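You operate a simulated robot arm through the tools that you are given. There is no shell and no other tool.

You run a simulated robot arm. Do the job below in one go: nothing can be reset, and whatever is moved stays where it is left.

## Task
Wipe the oil off the granite slab and set the hub on it.
Fine: pad and hub are in the blue drawer; put the pad back and shut the drawer. Where these are worked on the way, their far stop is far enough and under half their travel is too little: blue drawer. What is to be rubbed or washed off counts as gone when no trace of it is left.

The check looks at the end state, three seconds after you hand in, the way a careful person would. Anything else that was tipped, shoved, dropped, spilled or broken makes it a failure.

## Robot
A 6-joint arm with a two-finger gripper, fixed in place. Base frame: the origin is on the floor under the middle of its stand, x ahead of it, y to its left, z up. Readings come in mm, degrees, newtons and seconds.
It reaches about 1417 mm from its shoulder. Its first joint turns from -166.0 to 166.0 degrees. Payload 3.43 kg.
The tool frame sits at the grasp point between the pads (the TCP): z along the fingers, y along the line on which they close. The tips reach 20 mm beyond it. The gripper opens to 190 mm; its body begins 248 mm behind the TCP.
Orientation is that of the tool frame in the base frame, as [roll, pitch, yaw] about the fixed x, y, z axes, in that order (R = Rz(yaw) Ry(pitch) Rx(roll)). With the fingers straight down and closing along the base's y, the tool's x points along the base's -x, its y along +y and its z along -z.

## Interface
- The arm moves only by the tool nudge_tool. Its argument "motion" is a list of rows, each an object (a shift or turn left out is 0, a gripper value left out holds the last) with "translation": the shift along the tool's x, y, z in m, a list of three; "delta_rot": the turn, a rotation vector about the tool's x, y, z in degrees, a list of three; "claw": the opening, from 0 (shut) to 1 (fully open). In form: [{"translation": [tx, ty, tz], "delta_rot": [wx, wy, wz], "claw": claw}, ...]. A call has 1 to 20 rows; each row shifts and turns the commanded pose from where the row before left it, along the tool's axes as they then stand. A row lasts 0.2 s, in which the tool goes at most 50 mm and 8.6 degrees; a call with a longer step from one row to the next is refused whole, and so is a gripper value outside its range. A pose out of reach is approached as far as the arm can. The call stops where the force on the tool passes 40 N (or 10 N more than at its start, if that is more) or the arm is blocked; 0.2 s more then pass. Each finger travels about 153 mm/s and halts on what it meets, pressing with about 34 N; the grip force reading is that of the motor and also rises with nothing between the fingers. The clock runs only during rows and for 0.2 s after the last one: add rows that do not move to give the fingers time. The reply holds the time, the measured pose of the TCP, the force on the tool along the base axes, the opening and the grip force, in the units named above and with some noise, with the torque about the TCP (base axes, N m) and any sound that the robot's microphone picked up.
- Cameras (640 x 400 px; columns grow to the right, rows downward): "scene" is fixed at [218.5, 500.1, 1491.9]; the picture's right is [-0.48, -0.88, 0.00], its down [-0.66, 0.36, -0.66] and it looks along [0.58, -0.32, -0.75] (base axes); focal length 220 px, centre (320, 200). "wrist" rides on the gripper at [71, -8, -288] in the tool frame; the picture's right is [0.12, 0.99, 0.00], its down [-0.96, 0.12, -0.25] and it looks along [-0.25, 0.03, 0.97] (tool axes); focal length 261 px, centre (320, 200). There is no depth. A picture from a camera that has moved, and an enlarged one, comes with that camera's place and axes in the base frame and with its lens.
- grab_frame(camera): a new picture of that camera. It takes no simulated time.
- lift_body(by): moves the trunk up (or, below 0, down) by that many mm; the arm rides with it, the base frame stays. It gives what a move gives, with no picture.
- enlarge(camera, box): a new picture of the part [left, top, right, bottom] of that camera's present view, enlarged. It takes no simulated time.
- finish_job(): hands the job in; it is judged then, once.

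Nothing tells you positions but the pictures and the camera data. Unless the task says otherwise, let go and move clear before handing in.

The tools are called after ">>>" as name(argument=value, ...) on one line, values as JSON. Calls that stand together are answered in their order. nudge_tool: Moves the arm, as the interface text tells. Its arguments: {"type":"object","properties":{"motion":{"type":"array"}},"required":["motion"]} The other tools are called the same way: lift_body (by) moves the trunk up or down; grab_frame (camera) takes a picture; enlarge (camera, box) takes an enlarged picture of a part of a camera's view; finish_job () hands the job in.

At the start:

```text
time_s: 0.0
tcp_pos: [769.0, -32.3, 1219.3]
ee_rot: [180.0, -0.1, -180.0]
wrist_force: [0.8, -0.5, -0.8]
torque: [-0.03, 0.0, 0.01]
finger_gap: 190.2
grasp_force: 0.1
trunk travel left (down, up): [-325.0, 115.0]
```

scene: 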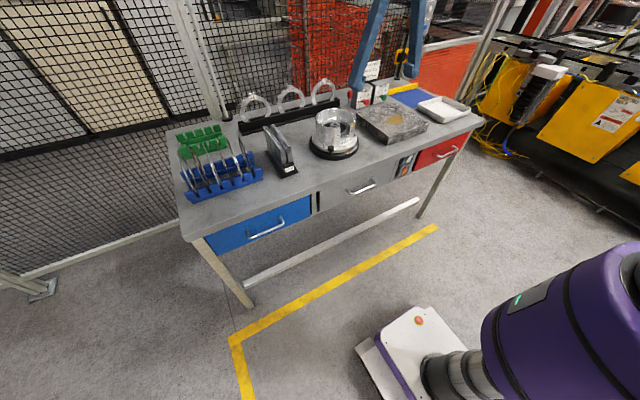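
wrist: 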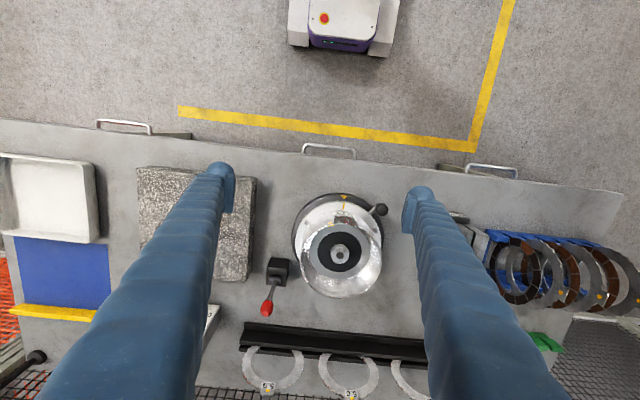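

I see a workbench with a blue drawer on the left side (from the front), a granite slab on the right with a stain, and various fixtures. I'll look closer before moving.

>>> enlarge(camera="scene", box=[160, 60, 340, 260])

>>> enlarge(camera="scene", box=[300, 60, 500, 200])

>>> enlarge(camera="wrist", box=[0, 100, 320, 300])

>>> enlarge(camera="wrist", box=[380, 100, 640, 300])

```text
2.00 times, centred on (250, 160) of scene
camera zoom: at [218.5, 500.1, 1491.9], right [-0.48, -0.88, 0.0], down [-0.66, 0.36, -0.66], along [0.58, -0.32, -0.75], focal length 441 px, centre (460, 280)
```

zoom: 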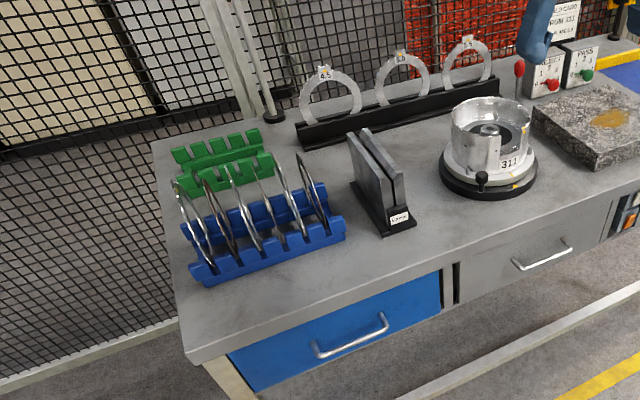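

```text
2.86 times, centred on (400, 130) of scene
camera zoom: at [218.5, 500.1, 1491.9], right [-0.48, -0.88, 0.0], down [-0.66, 0.36, -0.66], along [0.58, -0.32, -0.75], focal length 630 px, centre (91, 400)
```

zoom: 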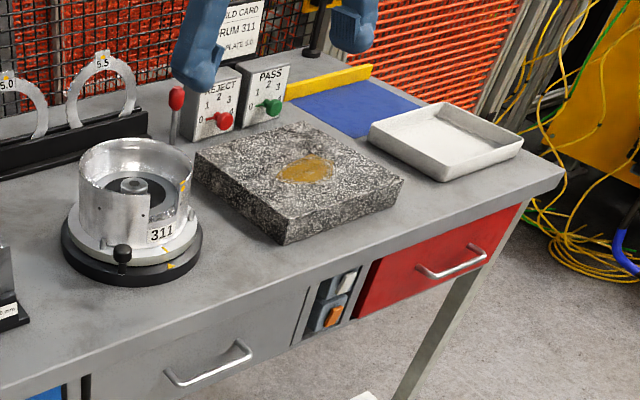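

```text
2.00 times, centred on (160, 200) of wrist
camera zoom: at [698.7, -41.8, 1507.2], right [-0.12, 0.99, 0.0], down [0.96, 0.12, 0.25], along [0.24, 0.03, -0.97], focal length 521 px, centre (640, 200)
```

zoom: 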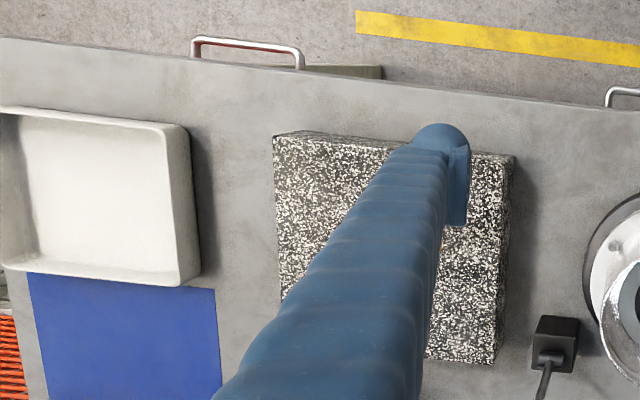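

```text
2.00 times, centred on (510, 200) of wrist
camera zoom: at [698.7, -41.8, 1507.2], right [-0.12, 0.99, 0.0], down [0.96, 0.12, 0.25], along [0.24, 0.03, -0.97], focal length 521 px, centre (-60, 200)
```

zoom: 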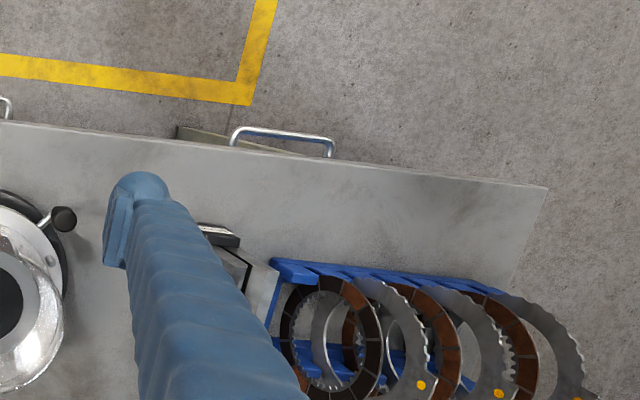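

I take the bench to run along y with its front edge near x≈750 and its top near z≈890. The blue drawer's handle is near (744, 447, 788), and the oil is on the slab near (925, -300). Next I move the tool out in front of the blue drawer, high up, for a closer look.

>>> nudge_tool(motion=[{"translation": [0.0224, 0.0399, 0.0099]}, {"translation": [0.0224, 0.0399, 0.0099]}, {"translation": [0.0224, 0.0399, 0.0099]}, {"translation": [0.0224, 0.0399, 0.0099]}, {"translation": [0.0224, 0.0399, 0.0099]}, {"translation": [0.0224, 0.0399, 0.0099]}, {"translation": [0.0224, 0.0399, 0.0099]}, {"translation": [0.0224, 0.0399, 0.0099]}, {"translation": [0.0224, 0.0399, 0.0099]}, {"translation": [0.0224, 0.0399, 0.0099]}, {"translation": [0.0224, 0.0399, 0.0099]}, {"translation": [0.0224, 0.0399, 0.0099]}])

```text
time_s: 2.6
tcp_pos: [501.0, 447.8, 1099.7]
ee_rot: [-180.0, -0.1, -179.9]
wrist_force: [-0.3, 0.4, 0.9]
torque: [-0.03, -0.03, -0.02]
finger_gap: 190.3
grasp_force: 0.0
trunk travel left (down, up): [-325.0, 115.0]
```

The tool is in front of the drawer and still pointing down. Now I turn the fingers to close across the handle and tilt them towards the drawer.

>>> nudge_tool(motion=[{"delta_rot": [0, 0, 7.5]}, {"delta_rot": [0, 0, 7.5]}, {"delta_rot": [0, 0, 7.5]}, {"delta_rot": [0, 0, 7.5]}, {"delta_rot": [0, 0, 7.5]}, {"delta_rot": [0, 0, 7.5]}, {"delta_rot": [0, 0, 7.5]}, {"delta_rot": [0, 0, 7.5]}, {"delta_rot": [0, 0, 7.5]}, {"delta_rot": [0, 0, 7.5]}, {"delta_rot": [0, 0, 7.5]}, {"delta_rot": [0, 0, 7.5]}, {"delta_rot": [-7.5, 0, 0]}, {"delta_rot": [-7.5, 0, 0]}, {"delta_rot": [-7.5, 0, 0]}, {"delta_rot": [-7.5, 0, 0]}, {"delta_rot": [-7.5, 0, 0]}, {"delta_rot": [-7.5, 0, 0]}])

>>> grab_frame(camera="scene")

>>> grab_frame(camera="wrist")

```text
time_s: 6.4
tcp_pos: [502.6, 447.1, 1105.7]
ee_rot: [162.0, 0.0, 90.2]
wrist_force: [-0.4, -0.6, -0.2]
torque: [-0.01, -0.01, 0.01]
finger_gap: 190.1
grasp_force: 0.1
out of reach, approached as far as the arm can: row 15, 16, 17, 18
trunk travel left (down, up): [-325.0, 115.0]
```

```text
taken
```

scene: 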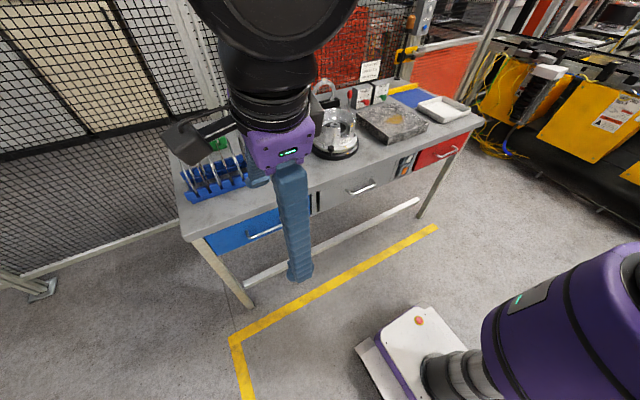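

```text
taken
camera wrist: at [407.2, 515.9, 1377.6], right [0.94, 0.12, 0.31], down [0.04, -0.96, 0.27], along [0.33, -0.25, -0.91], focal length 261 px, centre (320, 200)
```

wrist: 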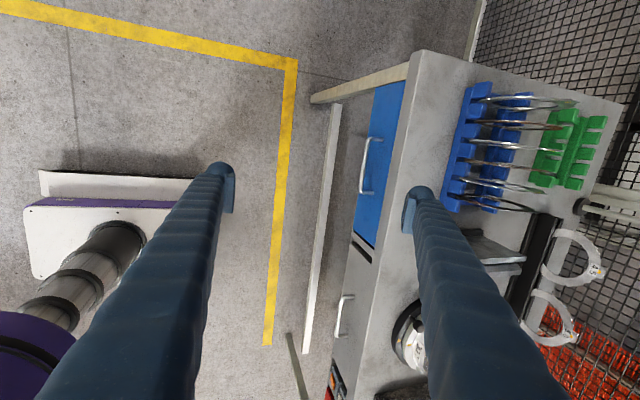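

The arm only managed an 18° tilt at this height. The drawer is visible from here, so I enlarge the view to locate its handle better.

>>> enlarge(camera="wrist", box=[310, 40, 450, 280])

>>> enlarge(camera="wrist", box=[400, 60, 620, 240])

```text
1.67 times, centred on (380, 160) of wrist
camera zoom: at [407.2, 515.9, 1377.6], right [0.94, 0.12, 0.31], down [0.04, -0.96, 0.27], along [0.33, -0.25, -0.91], focal length 434 px, centre (220, 267)
```

zoom: 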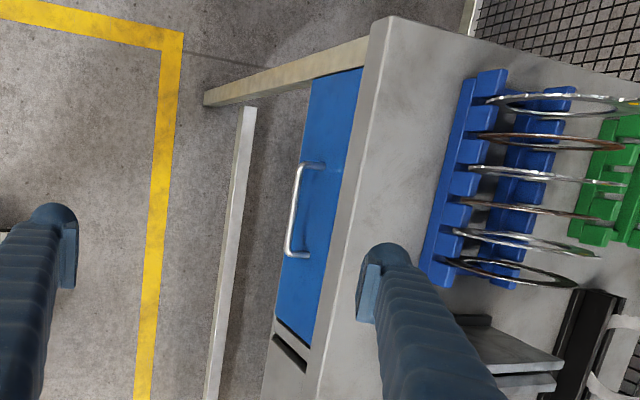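

```text
2.22 times, centred on (510, 150) of wrist
camera zoom: at [407.2, 515.9, 1377.6], right [0.94, 0.12, 0.31], down [0.04, -0.96, 0.27], along [0.33, -0.25, -0.91], focal length 579 px, centre (-102, 311)
```

zoom: 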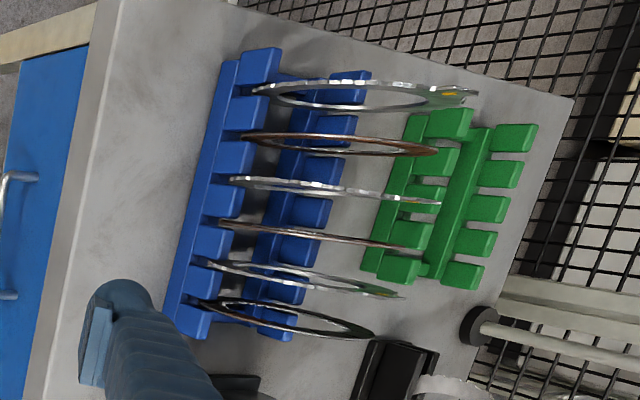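

The handle bar spans about y≈383–516 at x≈730–745 and z≈755–790. I narrow the fingers, move lower and nearer, and tilt further.

>>> nudge_tool(motion=[{"translation": [0, 0.0, 0.0], "claw": 0.35}, {"translation": [0, 0.0, 0.0]}, {"translation": [0, 0.0113, 0.0444]}, {"translation": [0, 0.0113, 0.0444]}, {"translation": [0, 0.0113, 0.0444]}, {"translation": [0, 0.0113, 0.0444]}, {"delta_rot": [-7.5, 0, 0]}, {"delta_rot": [-7.5, 0, 0]}, {"delta_rot": [-7.5, 0, 0]}, {"delta_rot": [-7.5, 0, 0]}])

>>> grab_frame(camera="wrist")

```text
time_s: 8.6
tcp_pos: [622.8, 452.8, 969.4]
ee_rot: [162.9, 0.1, 90.4]
wrist_force: [-0.3, -0.1, -0.5]
torque: [0.0, 0.03, 0.01]
finger_gap: 66.5
grasp_force: 0.0
out of reach, approached as far as the arm can: row 4, 5, 6, 7, 8, 9, 10
trunk travel left (down, up): [-325.0, 115.0]
```

```text
taken
camera wrist: at [529.9, 522.5, 1242.5], right [0.95, 0.13, 0.29], down [0.04, -0.96, 0.27], along [0.32, -0.25, -0.92], focal length 261 px, centre (320, 200)
```

wrist: 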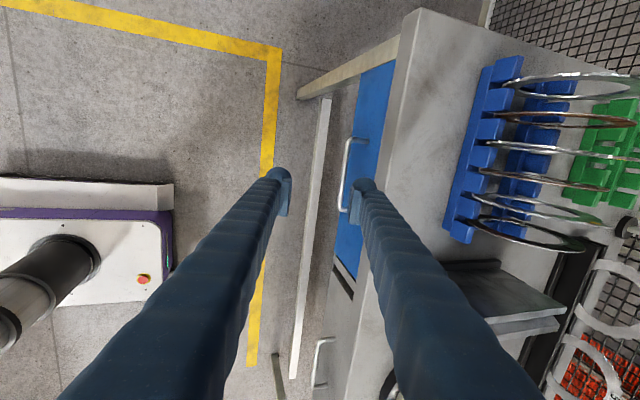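

>>> grab_frame(camera="scene")

```text
taken
```

scene: 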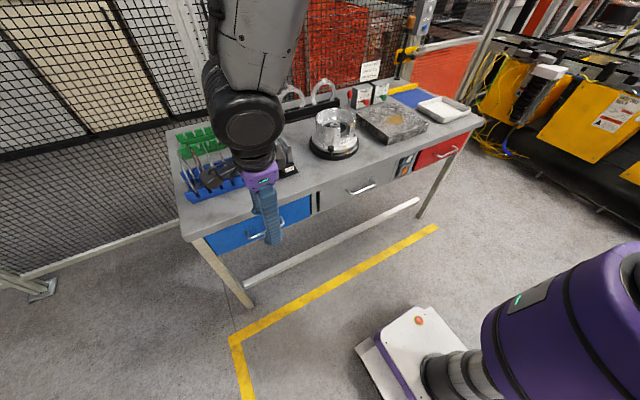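

The arm can't fold any closer at this trunk height. I raise the tool and then lower the trunk, which should give the wrist more room to tilt.

>>> nudge_tool(motion=[{"translation": [0, 0.0044, -0.0435]}, {"translation": [0, 0.0044, -0.0435]}, {"translation": [0, 0.0044, -0.0435]}, {"translation": [0, 0.0044, -0.0435]}, {"translation": [0, 0.0044, -0.0435]}, {"translation": [0, 0.0044, -0.0435]}, {"translation": [0, 0.0044, -0.0435]}])

>>> lift_body(by=-300)

```text
time_s: 10.2
tcp_pos: [565.2, 449.3, 1270.1]
ee_rot: [163.2, 0.4, 89.9]
wrist_force: [0.0, 0.4, -0.1]
torque: [0.03, 0.06, 0.0]
finger_gap: 66.7
grasp_force: 0.0
trunk travel left (down, up): [-325.0, 115.0]
```

```text
time_s: 13.2
tcp_pos: [563.2, 451.5, 972.3]
ee_rot: [162.9, 0.2, 90.1]
wrist_force: [-0.4, 0.0, -0.2]
torque: [0.03, 0.0, -0.01]
finger_gap: 66.5
grasp_force: 0.1
trunk travel left (down, up): [-25.0, 415.0]
```

The trunk is 300 mm lower. Now I try the tilt again.

>>> nudge_tool(motion=[{"delta_rot": [-7, 0, 0]}, {"delta_rot": [-7, 0, 0]}, {"delta_rot": [-7, 0, 0]}, {"delta_rot": [-7, 0, 0]}])

>>> grab_frame(camera="wrist")

>>> grab_frame(camera="scene")

```text
time_s: 14.4
tcp_pos: [617.7, 386.3, 962.5]
ee_rot: [151.1, 1.6, 84.2]
wrist_force: [1.7, -0.5, -0.7]
torque: [-0.06, 0.09, -0.07]
finger_gap: 66.6
grasp_force: 0.1
out of reach, approached as far as the arm can: row 2, 3, 4
trunk travel left (down, up): [-25.0, 415.0]
stopped in row 4: the arm was blocked; the commanded pose is now the measured one
```

```text
taken
camera wrist: at [479.5, 479.2, 1208.6], right [0.88, 0.04, 0.48], down [-0.12, -0.95, 0.3], along [0.47, -0.32, -0.83], focal length 261 px, centre (320, 200)
```

wrist: 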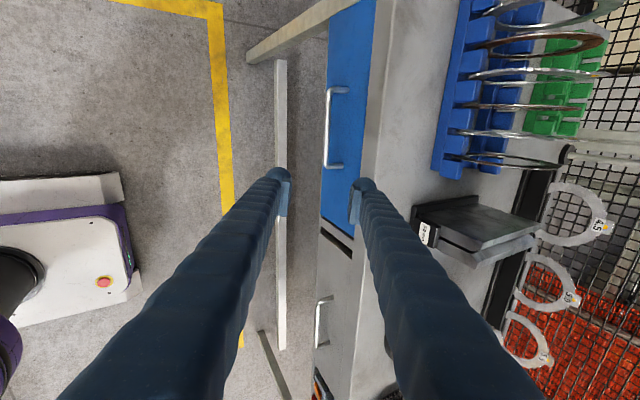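

```text
taken
```

scene: 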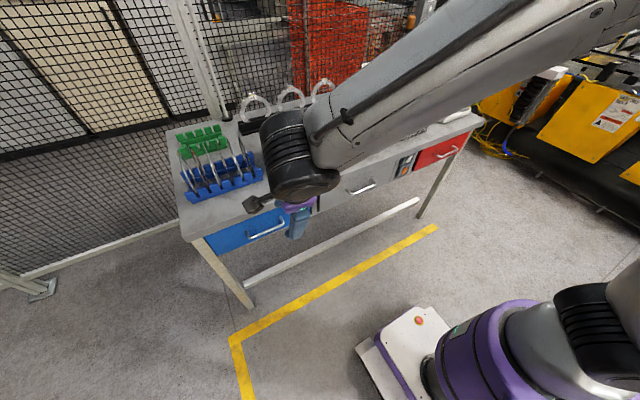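

The arm blocked itself there, probably at the last joint's limit, since I turned it the long way round. I untilt, then roll the tool half a turn back so the camera ends up on the other side.

>>> nudge_tool(motion=[{"delta_rot": [7.25, 0, 0]}, {"delta_rot": [7.25, 0, 0]}, {"delta_rot": [7.25, 0, 0]}, {"delta_rot": [7.25, 0, 0]}, {"translation": [0.01, 0, -0.03]}, {"translation": [0.01, 0, -0.03]}])

>>> nudge_tool(motion=[{"delta_rot": [0, 0, -8.5]}, {"delta_rot": [0, 0, -8.5]}, {"delta_rot": [0, 0, -8.5]}, {"delta_rot": [0, 0, -8.5]}, {"delta_rot": [0, 0, -8.5]}, {"delta_rot": [0, 0, -8.5]}, {"delta_rot": [0, 0, -8.5]}, {"delta_rot": [0, 0, -8.5]}, {"delta_rot": [0, 0, -8.5]}, {"delta_rot": [0, 0, -8.5]}, {"delta_rot": [0, 0, -8.5]}, {"delta_rot": [0, 0, -8.5]}, {"delta_rot": [0, 0, -8.5]}, {"delta_rot": [0, 0, -8.5]}, {"delta_rot": [0, 0, -8.5]}, {"delta_rot": [0, 0, -8.5]}, {"delta_rot": [0, 0, -8.5]}, {"delta_rot": [0, 0, -8.5]}, {"delta_rot": [0, 0, -8.5]}, {"delta_rot": [0, 0, -8.5]}])

```text
time_s: 15.8
tcp_pos: [616.0, 415.0, 1031.7]
ee_rot: [179.6, 1.3, 84.7]
wrist_force: [-0.3, -0.5, 0.3]
torque: [0.04, -0.06, -0.05]
finger_gap: 66.7
grasp_force: 0.1
trunk travel left (down, up): [-25.0, 415.0]
```

```text
time_s: 20.0
tcp_pos: [616.3, 413.8, 1028.9]
ee_rot: [-179.4, -1.1, -105.2]
wrist_force: [-0.4, 0.1, 0.4]
torque: [0.0, 0.01, -0.02]
finger_gap: 66.5
grasp_force: 0.1
trunk travel left (down, up): [-25.0, 415.0]
```

That rolled freely. Now the remaining 15° of roll, then the tilt towards the drawer.

>>> nudge_tool(motion=[{"delta_rot": [0, 0, -7.6]}, {"delta_rot": [0, 0, -7.6]}, {"delta_rot": [7.5, 0, 0]}, {"delta_rot": [7.5, 0, 0]}, {"delta_rot": [7.5, 0, 0]}, {"delta_rot": [7.5, 0, 0]}, {"delta_rot": [7.5, 0, 0]}, {"delta_rot": [7.5, 0, 0]}])

>>> grab_frame(camera="wrist")

>>> grab_frame(camera="scene")

```text
time_s: 21.7
tcp_pos: [682.8, 298.6, 1014.8]
ee_rot: [-141.5, -2.3, -100.5]
wrist_force: [0.4, 1.3, 0.1]
torque: [-0.13, 0.02, -0.1]
finger_gap: 66.6
grasp_force: 0.1
trunk travel left (down, up): [-25.0, 415.0]
stopped in row 8: the arm was blocked; the commanded pose is now the measured one
```

```text
taken
camera wrist: at [501.2, 270.3, 1248.8], right [-0.79, 0.0, -0.61], down [-0.06, 0.99, 0.08], along [0.61, 0.1, -0.79], focal length 261 px, centre (320, 200)
```

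wrist: 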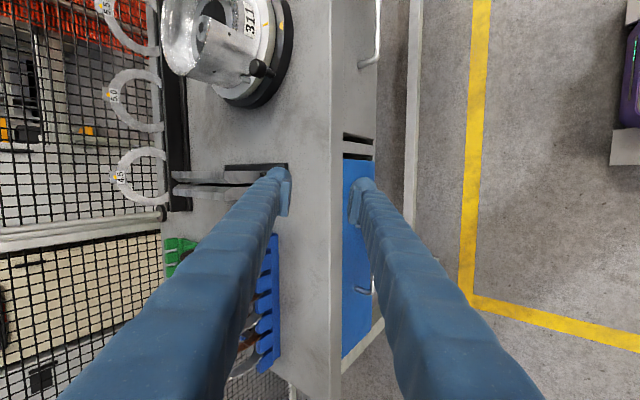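

```text
taken
```

scene: 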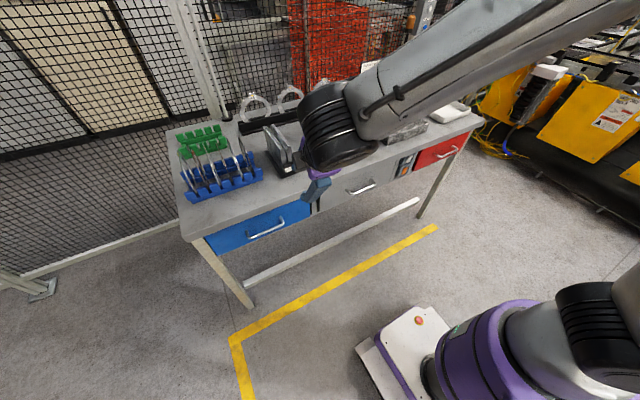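

The arm's base joint was blocked because my +x-facing tilt drove the wrist back past about 50° of azimuth. I untilt and face the tool radially outward instead, about 31° left of +x, so the arm stays in its natural plane.

>>> nudge_tool(motion=[{"delta_rot": [-7.7, 0, 0]}, {"delta_rot": [-7.7, 0, 0]}, {"delta_rot": [-7.7, 0, 0]}, {"delta_rot": [-7.7, 0, 0]}, {"delta_rot": [-7.7, 0, 0]}, {"delta_rot": [0, 0, -8.3]}, {"delta_rot": [0, 0, -8.3]}, {"delta_rot": [0, 0, -8.3]}, {"delta_rot": [0, 0, -8.3]}, {"delta_rot": [0, 0, -8.3]}])

>>> nudge_tool(motion=[{"translation": [-0.0307, 0.0174, 0.005]}, {"translation": [-0.0307, 0.0174, 0.005]}, {"translation": [-0.0307, 0.0174, 0.005]}, {"delta_rot": [7.5, 0, 0]}, {"delta_rot": [7.5, 0, 0]}, {"delta_rot": [7.5, 0, 0]}, {"delta_rot": [7.5, 0, 0]}])

>>> grab_frame(camera="scene")

```text
time_s: 23.9
tcp_pos: [677.8, 306.9, 1021.0]
ee_rot: [179.1, -1.6, -58.3]
wrist_force: [-0.5, -0.5, -0.2]
torque: [0.03, 0.02, -0.01]
finger_gap: 66.5
grasp_force: 0.0
trunk travel left (down, up): [-25.0, 415.0]
```

```text
time_s: 25.5
tcp_pos: [583.9, 358.9, 1005.0]
ee_rot: [-150.8, -1.6, -58.4]
wrist_force: [0.3, -0.7, -0.5]
torque: [-0.04, 0.01, 0.05]
finger_gap: 66.5
grasp_force: 0.1
trunk travel left (down, up): [-25.0, 415.0]
```

```text
taken
```

scene: 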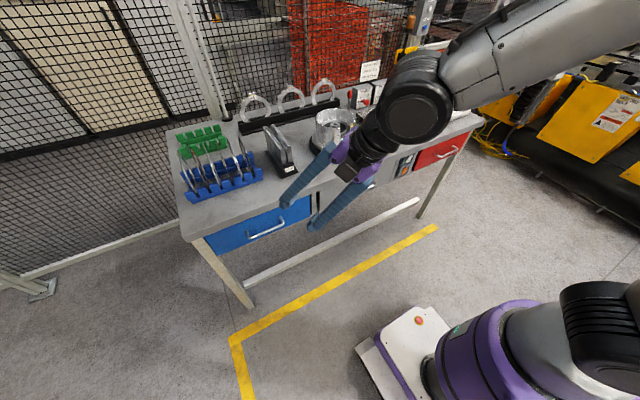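

The radial tilt works without trouble. I tilt further while staying clear of the bench.

>>> nudge_tool(motion=[{"delta_rot": [7.5, 0, 0]}, {"delta_rot": [7.5, 0, 0]}, {"delta_rot": [7.5, 0, 0]}, {"delta_rot": [7.5, 0, 0]}])

>>> grab_frame(camera="wrist")

>>> grab_frame(camera="scene")

```text
time_s: 26.5
tcp_pos: [620.0, 370.7, 1032.0]
ee_rot: [-121.2, -1.7, -59.2]
wrist_force: [-0.4, -0.7, -0.8]
torque: [0.01, 0.0, 0.04]
finger_gap: 66.8
grasp_force: 0.1
out of reach, approached as far as the arm can: row 2, 4
trunk travel left (down, up): [-25.0, 415.0]
```

```text
taken
camera wrist: at [446.1, 190.4, 1190.3], right [-0.37, -0.39, -0.85], down [-0.72, 0.69, 0.0], along [0.58, 0.61, -0.53], focal length 261 px, centre (320, 200)
```

wrist: 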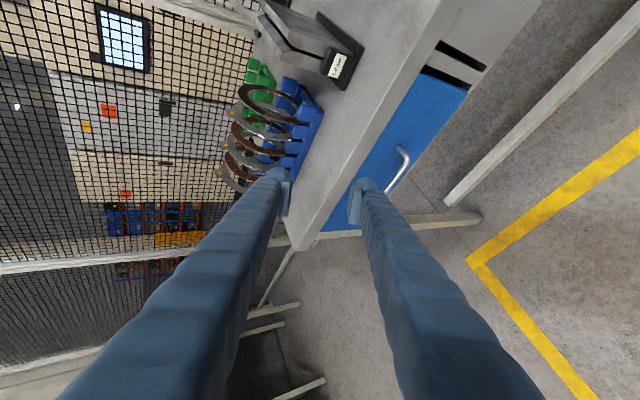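

```text
taken
```

scene: 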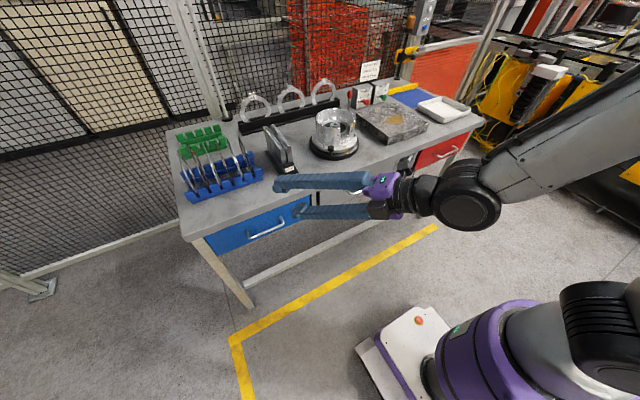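

The tool is tilted 59° and facing the blue drawer. I zoom in to measure the handle and the bench edge from this view.

>>> enlarge(camera="wrist", box=[330, 40, 490, 260])

>>> enlarge(camera="scene", box=[180, 150, 340, 270])

```text
1.82 times, centred on (410, 150) of wrist
camera zoom: at [446.1, 190.4, 1190.3], right [-0.37, -0.39, -0.85], down [-0.72, 0.69, 0.0], along [0.58, 0.61, -0.53], focal length 474 px, centre (156, 291)
```

zoom: 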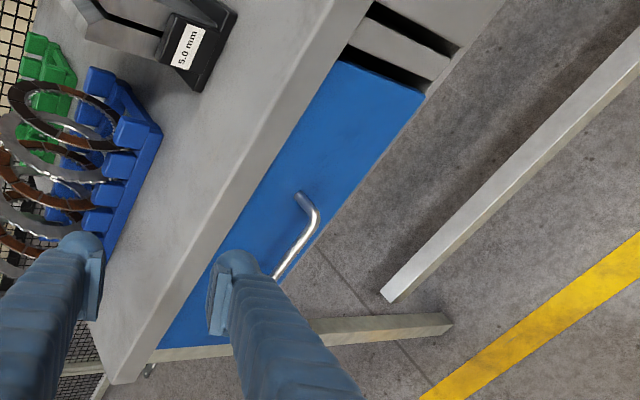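

```text
3.33 times, centred on (260, 210) of scene
camera zoom: at [218.5, 500.1, 1491.9], right [-0.48, -0.88, 0.0], down [-0.66, 0.36, -0.66], along [0.58, -0.32, -0.75], focal length 735 px, centre (520, 167)
```

zoom: 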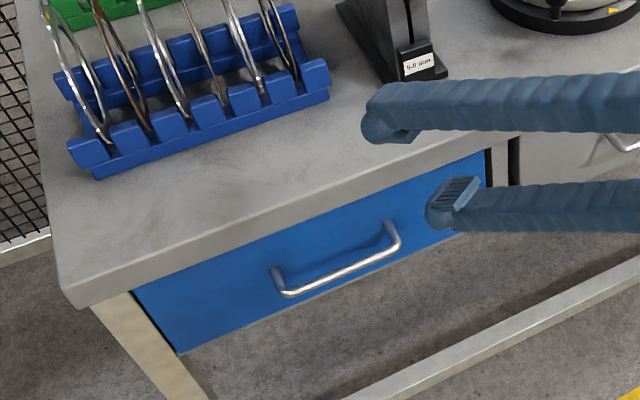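

>>> enlarge(camera="wrist", box=[340, 110, 420, 160])

>>> enlarge(camera="wrist", box=[270, 180, 370, 260])

>>> enlarge(camera="scene", box=[180, 200, 260, 260])

>>> enlarge(camera="scene", box=[250, 170, 330, 230])

```text
8.00 times, centred on (380, 135) of wrist
camera zoom: at [446.1, 190.4, 1190.3], right [-0.37, -0.39, -0.85], down [-0.72, 0.69, 0.0], along [0.58, 0.61, -0.53], focal length 2085 px, centre (-160, 720)
```

zoom: 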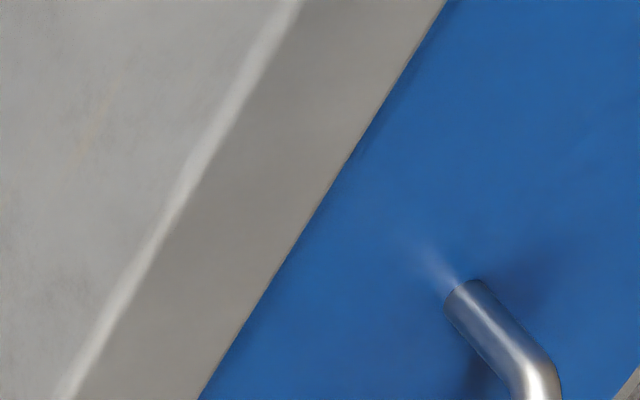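

```text
5.00 times, centred on (320, 220) of wrist
camera zoom: at [446.1, 190.4, 1190.3], right [-0.37, -0.39, -0.85], down [-0.72, 0.69, 0.0], along [0.58, 0.61, -0.53], focal length 1303 px, centre (320, 100)
```

zoom: 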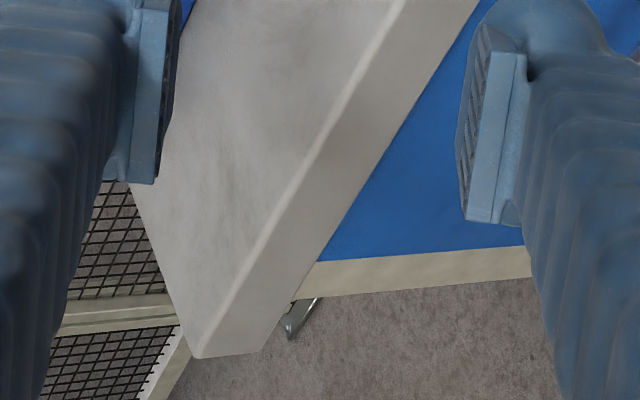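

```text
6.67 times, centred on (220, 230) of scene
camera zoom: at [218.5, 500.1, 1491.9], right [-0.48, -0.88, 0.0], down [-0.66, 0.36, -0.66], along [0.58, -0.32, -0.75], focal length 1469 px, centre (987, 0)
```

zoom: 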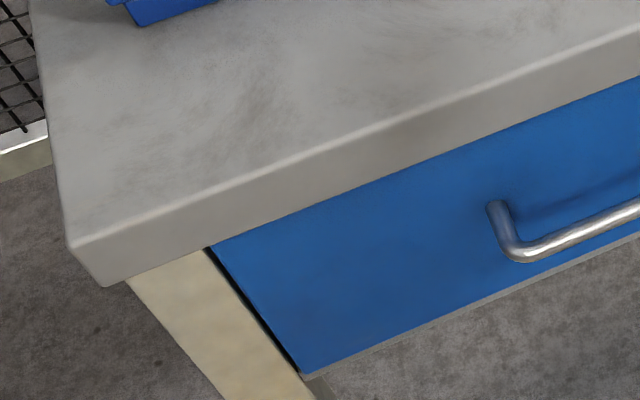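

```text
6.67 times, centred on (290, 200) of scene
camera zoom: at [218.5, 500.1, 1491.9], right [-0.48, -0.88, 0.0], down [-0.66, 0.36, -0.66], along [0.58, -0.32, -0.75], focal length 1469 px, centre (520, 200)
```

zoom: 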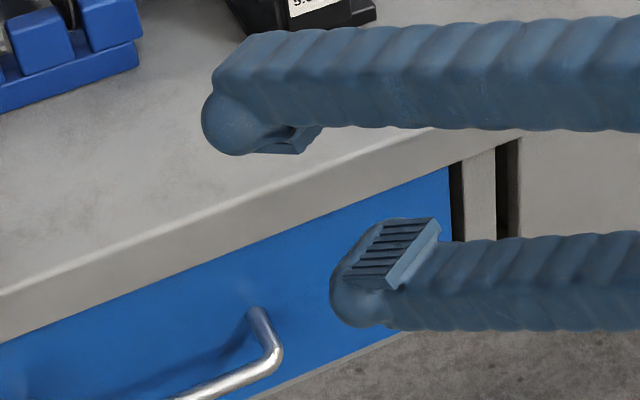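

From triangulation:
- **Bench:** top at z≈894, front lip underside at z≈856, front edge at x≈752.
- **Handle:** bar centre near (742, 452, 766), about 11 mm thick, running y 384–521. The drawer face is at x≈773.

I turn the tool to point about 60° left of +x, tilted about 52°, with a smaller opening.

>>> nudge_tool(motion=[{"delta_rot": [0.2, -6.24, -3.78], "claw": 0.18}, {"delta_rot": [0.2, -6.24, -3.78]}, {"delta_rot": [0.2, -6.24, -3.78]}, {"delta_rot": [0.2, -6.24, -3.78]}, {"delta_rot": [-7, 0, 0]}])

>>> grab_frame(camera="scene")

```text
time_s: 27.7
tcp_pos: [613.9, 378.5, 1027.8]
ee_rot: [-128.1, -1.8, -29.2]
wrist_force: [0.5, 0.1, -0.1]
torque: [0.1, 0.07, 0.14]
finger_gap: 34.1
grasp_force: 0.2
trunk travel left (down, up): [-25.0, 415.0]
```

```text
taken
```

scene: 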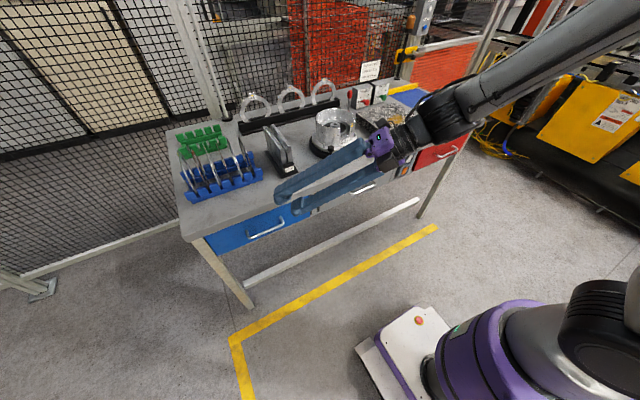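

The pose is reachable. I move to a pre-grasp point about 90 mm back from the bar along the finger direction.

>>> nudge_tool(motion=[{"translation": [0.01185, 0.0222, 0.0279]}, {"translation": [0.01185, 0.0222, 0.0279]}, {"translation": [0.01185, 0.0222, 0.0279]}, {"translation": [0.01185, 0.0222, 0.0279]}, {"translation": [0.01185, 0.0222, 0.0279]}, {"translation": [0.01185, 0.0222, 0.0279]}])

>>> grab_frame(camera="scene")

>>> grab_frame(camera="wrist")

>>> enlarge(camera="scene", box=[220, 160, 360, 260])

```text
time_s: 29.1
tcp_pos: [707.7, 386.0, 822.6]
ee_rot: [-128.0, -1.9, -29.2]
wrist_force: [-0.3, -0.3, -0.2]
torque: [-0.03, 0.0, -0.04]
finger_gap: 34.3
grasp_force: 0.0
trunk travel left (down, up): [-25.0, 415.0]
```

```text
taken
```

scene: 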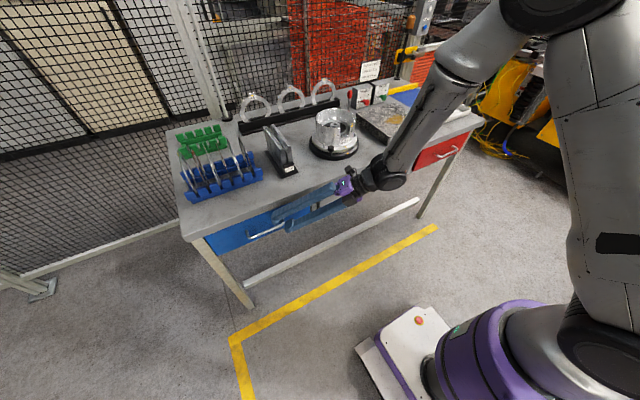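

```text
taken
camera wrist: at [655.9, 160.4, 1008.6], right [-0.17, -0.6, -0.78], down [-0.97, 0.24, 0.03], along [0.17, 0.76, -0.63], focal length 261 px, centre (320, 200)
```

wrist: 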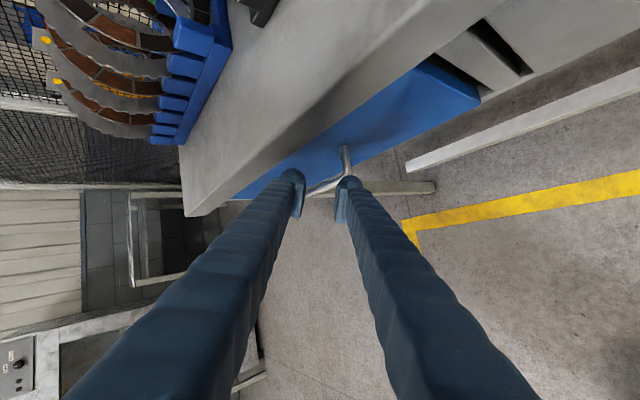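

```text
4.00 times, centred on (290, 210) of scene
camera zoom: at [218.5, 500.1, 1491.9], right [-0.48, -0.88, 0.0], down [-0.66, 0.36, -0.66], along [0.58, -0.32, -0.75], focal length 882 px, centre (440, 160)
```

zoom: 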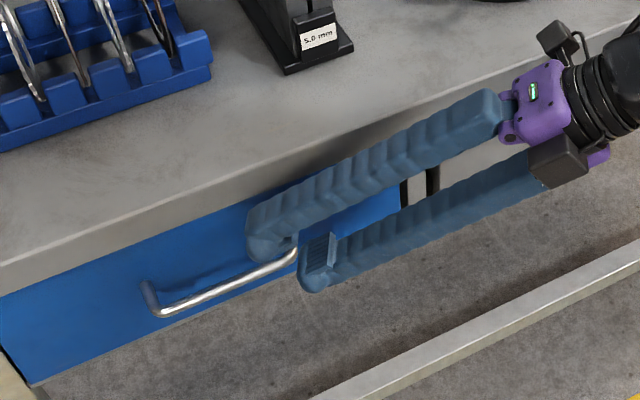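

>>> enlarge(camera="wrist", box=[260, 120, 400, 230])

```text
3.64 times, centred on (330, 175) of wrist
camera zoom: at [655.9, 160.4, 1008.6], right [-0.17, -0.6, -0.78], down [-0.97, 0.24, 0.03], along [0.17, 0.76, -0.63], focal length 948 px, centre (284, 291)
```

zoom: 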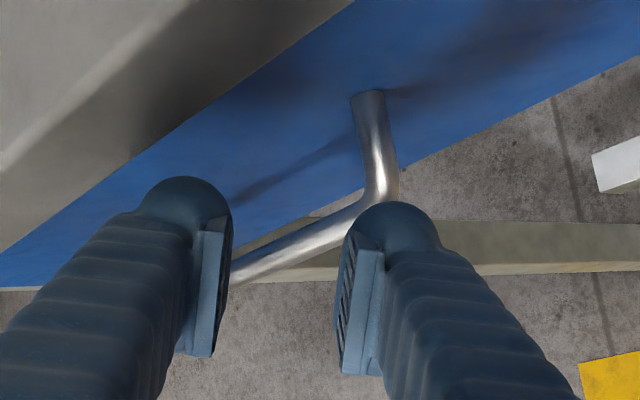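

Gripping the bar with this slant would jam the pads, and the fingers are too thick to go behind the bar. A cleaner way is to straddle the whole handle in y, about 149 mm across, with one finger outside each end. I back off, straighten up and roll the tool to close along y.

>>> nudge_tool(motion=[{"translation": [-0.028, -0.0233, -0.0291]}, {"translation": [-0.028, -0.0233, -0.0291]}, {"translation": [-0.028, -0.0233, -0.0291]}, {"translation": [-0.028, -0.0233, -0.0291]}, {"translation": [-0.028, -0.0233, -0.0291]}, {"delta_rot": [-7.43, 0, 0]}, {"delta_rot": [-7.43, 0, 0]}, {"delta_rot": [-7.43, 0, 0]}, {"delta_rot": [-7.43, 0, 0]}, {"delta_rot": [-7.43, 0, 0]}, {"delta_rot": [-7.43, 0, 0]}, {"delta_rot": [-7.43, 0, 0]}])

>>> nudge_tool(motion=[{"delta_rot": [0, 0, 8.38]}, {"delta_rot": [0, 0, 8.38]}, {"delta_rot": [0, 0, 8.38]}, {"delta_rot": [0, 0, 8.38]}, {"delta_rot": [0, 0, 8.38]}, {"delta_rot": [0, 0, 8.38]}, {"delta_rot": [0, 0, 8.38]}, {"delta_rot": [0, 0, 8.38]}, {"delta_rot": [0, 0, 8.38]}, {"delta_rot": [0, 0, 8.38]}, {"delta_rot": [0, 0, 8.38]}, {"delta_rot": [0, 0, 8.38]}, {"delta_rot": [0, 0, 8.38]}, {"delta_rot": [0, 0, 8.38]}, {"delta_rot": [0, 0, 8.38]}, {"delta_rot": [0, 0, 8.38]}, {"delta_rot": [0, 0, 8.38]}, {"delta_rot": [0, 0, 8.38]}])

```text
time_s: 31.7
tcp_pos: [568.1, 388.9, 964.0]
ee_rot: [-164.7, 3.5, -28.8]
wrist_force: [-1.0, 0.4, 0.6]
torque: [-0.04, -0.04, -0.01]
finger_gap: 33.9
grasp_force: 0.1
out of reach, approached as far as the arm can: row 10, 11, 12
trunk travel left (down, up): [-25.0, 415.0]
```

```text
time_s: 35.5
tcp_pos: [571.8, 329.6, 925.7]
ee_rot: [159.2, 6.1, -177.7]
wrist_force: [0.8, -0.1, 0.0]
torque: [0.03, 0.0, 0.04]
finger_gap: 34.1
grasp_force: 0.0
out of reach, approached as far as the arm can: row 16, 17, 18
trunk travel left (down, up): [-25.0, 415.0]
```

The arm stopped short of vertical at the end of both moves. I take a look at its posture before correcting.

>>> grab_frame(camera="scene")

>>> grab_frame(camera="wrist")

```text
taken
```

scene: 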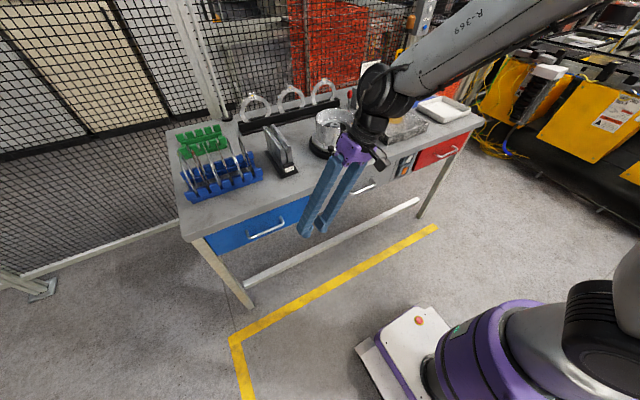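

```text
taken
camera wrist: at [479.5, 214.5, 1182.7], right [-0.19, 0.92, 0.34], down [0.93, 0.06, 0.37], along [0.32, 0.39, -0.86], focal length 261 px, centre (320, 200)
```

wrist: 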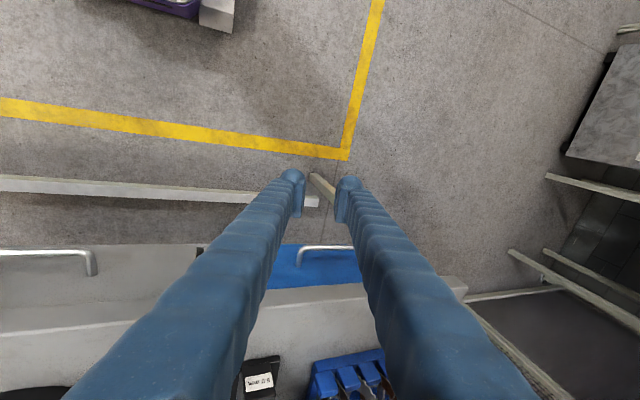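

I level the tool, move across in front of the handle with the fingers wide open, and tilt 30° towards the drawer.

>>> nudge_tool(motion=[{"delta_rot": [6.9, 2.07, 0], "claw": 1.0}, {"delta_rot": [6.9, 2.07, 0]}, {"delta_rot": [6.9, 2.07, 0]}, {"translation": [-0.022, 0.0305, -0.0085]}, {"translation": [-0.022, 0.0305, -0.0085]}, {"translation": [-0.022, 0.0305, -0.0085]}, {"translation": [-0.022, 0.0305, -0.0085]}, {"delta_rot": [0, -7.5, 0]}, {"delta_rot": [0, -7.5, 0]}, {"delta_rot": [0, -7.5, 0]}, {"delta_rot": [0, -7.5, 0]}])

>>> grab_frame(camera="scene")

>>> grab_frame(camera="wrist")

```text
time_s: 37.9
tcp_pos: [638.2, 386.2, 952.8]
ee_rot: [151.9, 28.8, 174.8]
wrist_force: [1.6, -0.4, 0.8]
torque: [-0.06, 0.29, -0.05]
finger_gap: 190.2
grasp_force: 0.0
out of reach, approached as far as the arm can: row 1, 2, 3, 4, 5, 6, 7, 10, 11
trunk travel left (down, up): [-25.0, 415.0]
```

```text
taken
```

scene: 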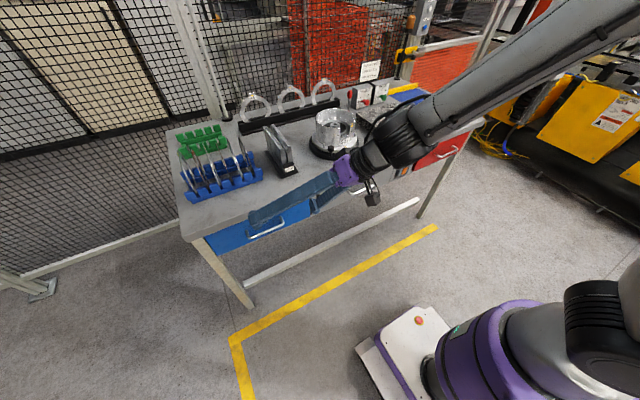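

```text
taken
camera wrist: at [444.2, 260.1, 1138.5], right [-0.25, 0.9, 0.35], down [0.71, -0.08, 0.7], along [0.66, 0.42, -0.62], focal length 261 px, centre (320, 200)
```

wrist: 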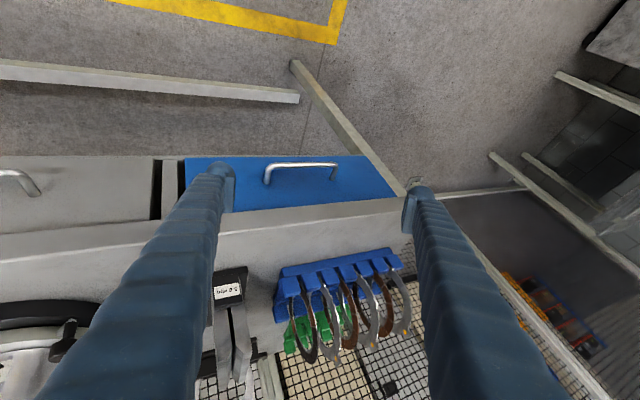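

The arm can't reach this attitude from the low trunk. At the start, with the trunk high, the straight-down pose closing along y was fine, so I raise the trunk again and level the tool there.

>>> lift_body(by=200)

>>> nudge_tool(motion=[{"delta_rot": [0, 7, 0]}, {"delta_rot": [0, 7, 0]}, {"delta_rot": [0, 7, 0]}, {"delta_rot": [0, 7, 0]}])

```text
time_s: 40.1
tcp_pos: [640.6, 386.1, 1154.6]
ee_rot: [151.0, 28.4, 173.3]
wrist_force: [-0.6, 0.3, 0.2]
torque: [-0.02, 0.0, 0.01]
finger_gap: 190.1
grasp_force: 0.0
trunk travel left (down, up): [-225.0, 215.0]
```

```text
time_s: 41.1
tcp_pos: [642.5, 394.7, 1157.8]
ee_rot: [153.7, 5.9, -174.4]
wrist_force: [0.0, -0.1, 0.1]
torque: [0.02, 0.05, 0.0]
finger_gap: 190.0
grasp_force: 0.1
out of reach, approached as far as the arm can: row 1
trunk travel left (down, up): [-225.0, 215.0]
```

>>> nudge_tool(motion=[{"delta_rot": [6.5, 0, 0]}, {"delta_rot": [6.5, 0, 0]}, {"delta_rot": [6.5, 0, 0]}, {"delta_rot": [6.5, 0, 0]}])

```text
time_s: 42.1
tcp_pos: [642.5, 389.7, 1153.5]
ee_rot: [156.3, 6.3, -174.2]
wrist_force: [0.1, 0.3, -0.1]
torque: [0.04, 0.01, -0.01]
finger_gap: 190.2
grasp_force: 0.0
out of reach, approached as far as the arm can: row 1, 2, 3, 4
trunk travel left (down, up): [-225.0, 215.0]
```

>>> grab_frame(camera="scene")

>>> enlarge(camera="scene", box=[230, 0, 550, 200])

```text
taken
```

scene: 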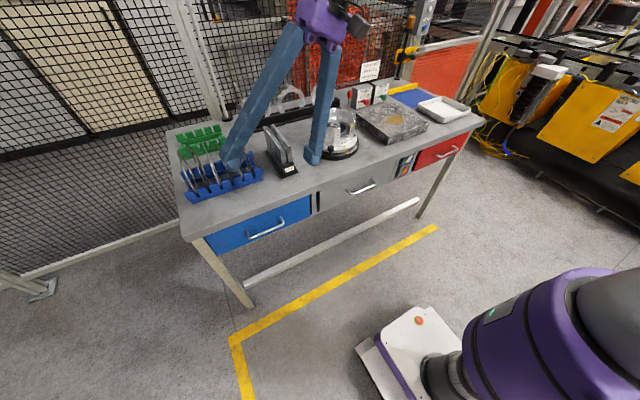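

```text
2.00 times, centred on (390, 100) of scene
camera zoom: at [218.5, 500.1, 1491.9], right [-0.48, -0.88, 0.0], down [-0.66, 0.36, -0.66], along [0.58, -0.32, -0.75], focal length 441 px, centre (180, 400)
```

zoom: 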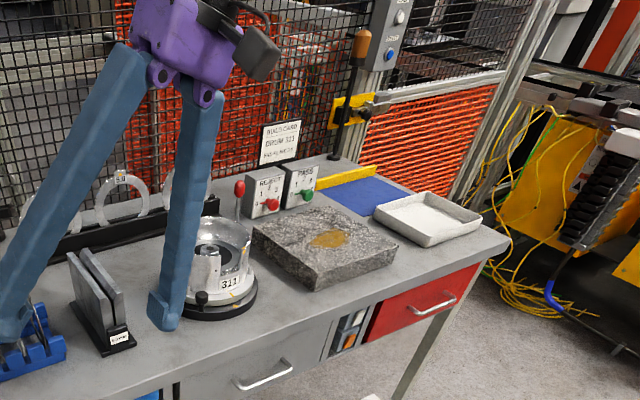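

The tool is stuck about 24° off vertical in this wrist branch. I move back to the front of the robot, near the starting pose, where the arm was in its natural configuration, and level it there.

>>> nudge_tool(motion=[{"translation": [-0.0026, -0.0381, -0.0221]}, {"translation": [-0.0026, -0.0381, -0.0221]}, {"translation": [-0.0026, -0.0381, -0.0221]}, {"translation": [-0.0026, -0.0381, -0.0221]}, {"translation": [-0.0026, -0.0381, -0.0221]}, {"translation": [-0.0026, -0.0381, -0.0221]}, {"translation": [-0.0026, -0.0381, -0.0221]}, {"translation": [-0.0026, -0.0381, -0.0221]}, {"translation": [-0.0026, -0.0381, -0.0221]}, {"delta_rot": [6, 0, 0]}, {"delta_rot": [6, 0, 0]}, {"delta_rot": [6, 0, 0]}, {"delta_rot": [6, 0, 0]}])

>>> grab_frame(camera="scene")

```text
time_s: 44.9
tcp_pos: [698.1, -0.7, 1199.4]
ee_rot: [167.6, 6.7, -174.2]
wrist_force: [0.2, -0.1, -0.2]
torque: [0.05, -0.01, 0.0]
finger_gap: 190.1
grasp_force: 0.0
out of reach, approached as far as the arm can: row 12, 13
trunk travel left (down, up): [-225.0, 215.0]
```

```text
taken
```

scene: 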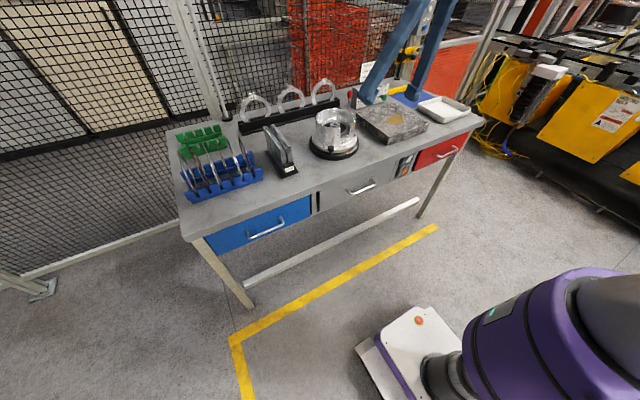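

The residual tilt suggests the forearm-roll joint is sitting at its limit in a flipped wrist branch. I raise the trunk for a steep forearm, then swing the tool sideways and up past the forearm direction to flip the wrist back.

>>> lift_body(by=215)

>>> nudge_tool(motion=[{"translation": [0.0161, -0.0085, 0.0436], "claw": 0.3}, {"translation": [0.0161, -0.0085, 0.0436]}, {"translation": [0.0161, -0.0085, 0.0436]}, {"translation": [0.0161, -0.0085, 0.0436]}, {"translation": [0.0161, -0.0085, 0.0436]}, {"translation": [0.0161, -0.0085, 0.0436]}, {"translation": [0.0161, -0.0085, 0.0436]}, {"translation": [0.0161, -0.0085, 0.0436]}, {"translation": [0.0161, -0.0085, 0.0436]}])

>>> grab_frame(camera="scene")

```text
time_s: 47.1
tcp_pos: [697.7, -0.7, 1414.4]
ee_rot: [167.5, 6.7, -174.3]
wrist_force: [-0.5, -0.4, -0.1]
torque: [0.03, -0.02, 0.01]
finger_gap: 190.2
grasp_force: 0.1
trunk travel left (down, up): [-440.0, 0.0]
```

```text
time_s: 49.1
tcp_pos: [599.8, -0.3, 998.1]
ee_rot: [167.6, 6.6, -174.3]
wrist_force: [0.3, 0.2, -0.4]
torque: [0.02, 0.12, 0.06]
finger_gap: 57.2
grasp_force: 0.0
trunk travel left (down, up): [-440.0, 0.0]
```

```text
taken
```

scene: 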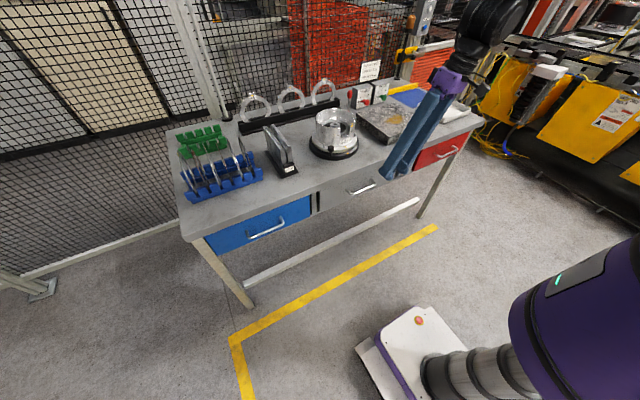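

>>> nudge_tool(motion=[{"delta_rot": [-8, 0, 0]}, {"delta_rot": [-8, 0, 0]}, {"delta_rot": [-8, 0, 0]}, {"delta_rot": [-8, 0, 0]}, {"delta_rot": [-8, 0, 0]}])

```text
time_s: 50.4
tcp_pos: [602.8, 0.5, 998.6]
ee_rot: [127.5, 6.7, -174.4]
wrist_force: [0.1, -0.3, 0.3]
torque: [0.06, 0.07, 0.07]
finger_gap: 57.0
grasp_force: 0.1
trunk travel left (down, up): [-440.0, 0.0]
```

>>> nudge_tool(motion=[{"delta_rot": [0.955, -6.45, 4.95]}, {"delta_rot": [0.955, -6.45, 4.95]}, {"delta_rot": [0.955, -6.45, 4.95]}, {"delta_rot": [0.955, -6.45, 4.95]}, {"delta_rot": [0.955, -6.45, 4.95]}, {"delta_rot": [0.955, -6.45, 4.95]}, {"delta_rot": [0.955, -6.45, 4.95]}, {"delta_rot": [0.955, -6.45, 4.95]}, {"delta_rot": [0.955, -6.45, 4.95]}, {"delta_rot": [0.955, -6.45, 4.95]}, {"delta_rot": [0.955, -6.45, 4.95]}])

>>> grab_frame(camera="scene")

```text
time_s: 52.8
tcp_pos: [658.8, -23.4, 951.8]
ee_rot: [127.4, 6.7, 95.6]
wrist_force: [0.1, -0.5, -0.1]
torque: [-0.03, 0.0, -0.03]
finger_gap: 57.1
grasp_force: 0.1
out of reach, approached as far as the arm can: row 8, 9, 10, 11
trunk travel left (down, up): [-440.0, 0.0]
```

```text
taken
```

scene: 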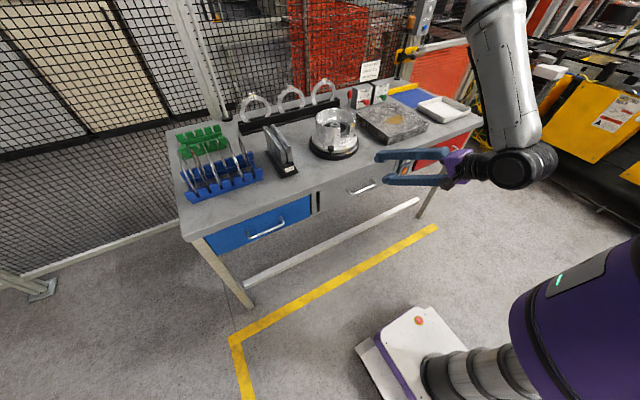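

The tool now points forward in the arm's own plane. I shift slightly to centre it in the plane and tilt it straight back down through the forearm direction.

>>> nudge_tool(motion=[{"translation": [0.023, 0, 0]}, {"delta_rot": [7.46, 1.15, 0.05]}, {"delta_rot": [7.46, 1.15, 0.05]}, {"delta_rot": [7.46, 1.15, 0.05]}, {"delta_rot": [7.46, 1.15, 0.05]}, {"delta_rot": [7.46, 1.15, 0.05]}, {"delta_rot": [7.46, 1.15, 0.05]}, {"delta_rot": [7.46, 1.15, 0.05]}])

>>> grab_frame(camera="scene")

```text
time_s: 54.5
tcp_pos: [659.5, -0.4, 946.6]
ee_rot: [180.0, -0.4, 99.0]
wrist_force: [0.4, 0.5, -0.9]
torque: [-0.02, 0.1, 0.01]
finger_gap: 57.3
grasp_force: 0.1
trunk travel left (down, up): [-440.0, 0.0]
```

```text
taken
```

scene: 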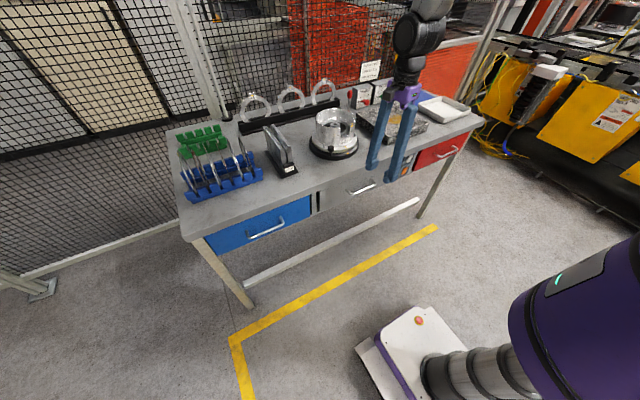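

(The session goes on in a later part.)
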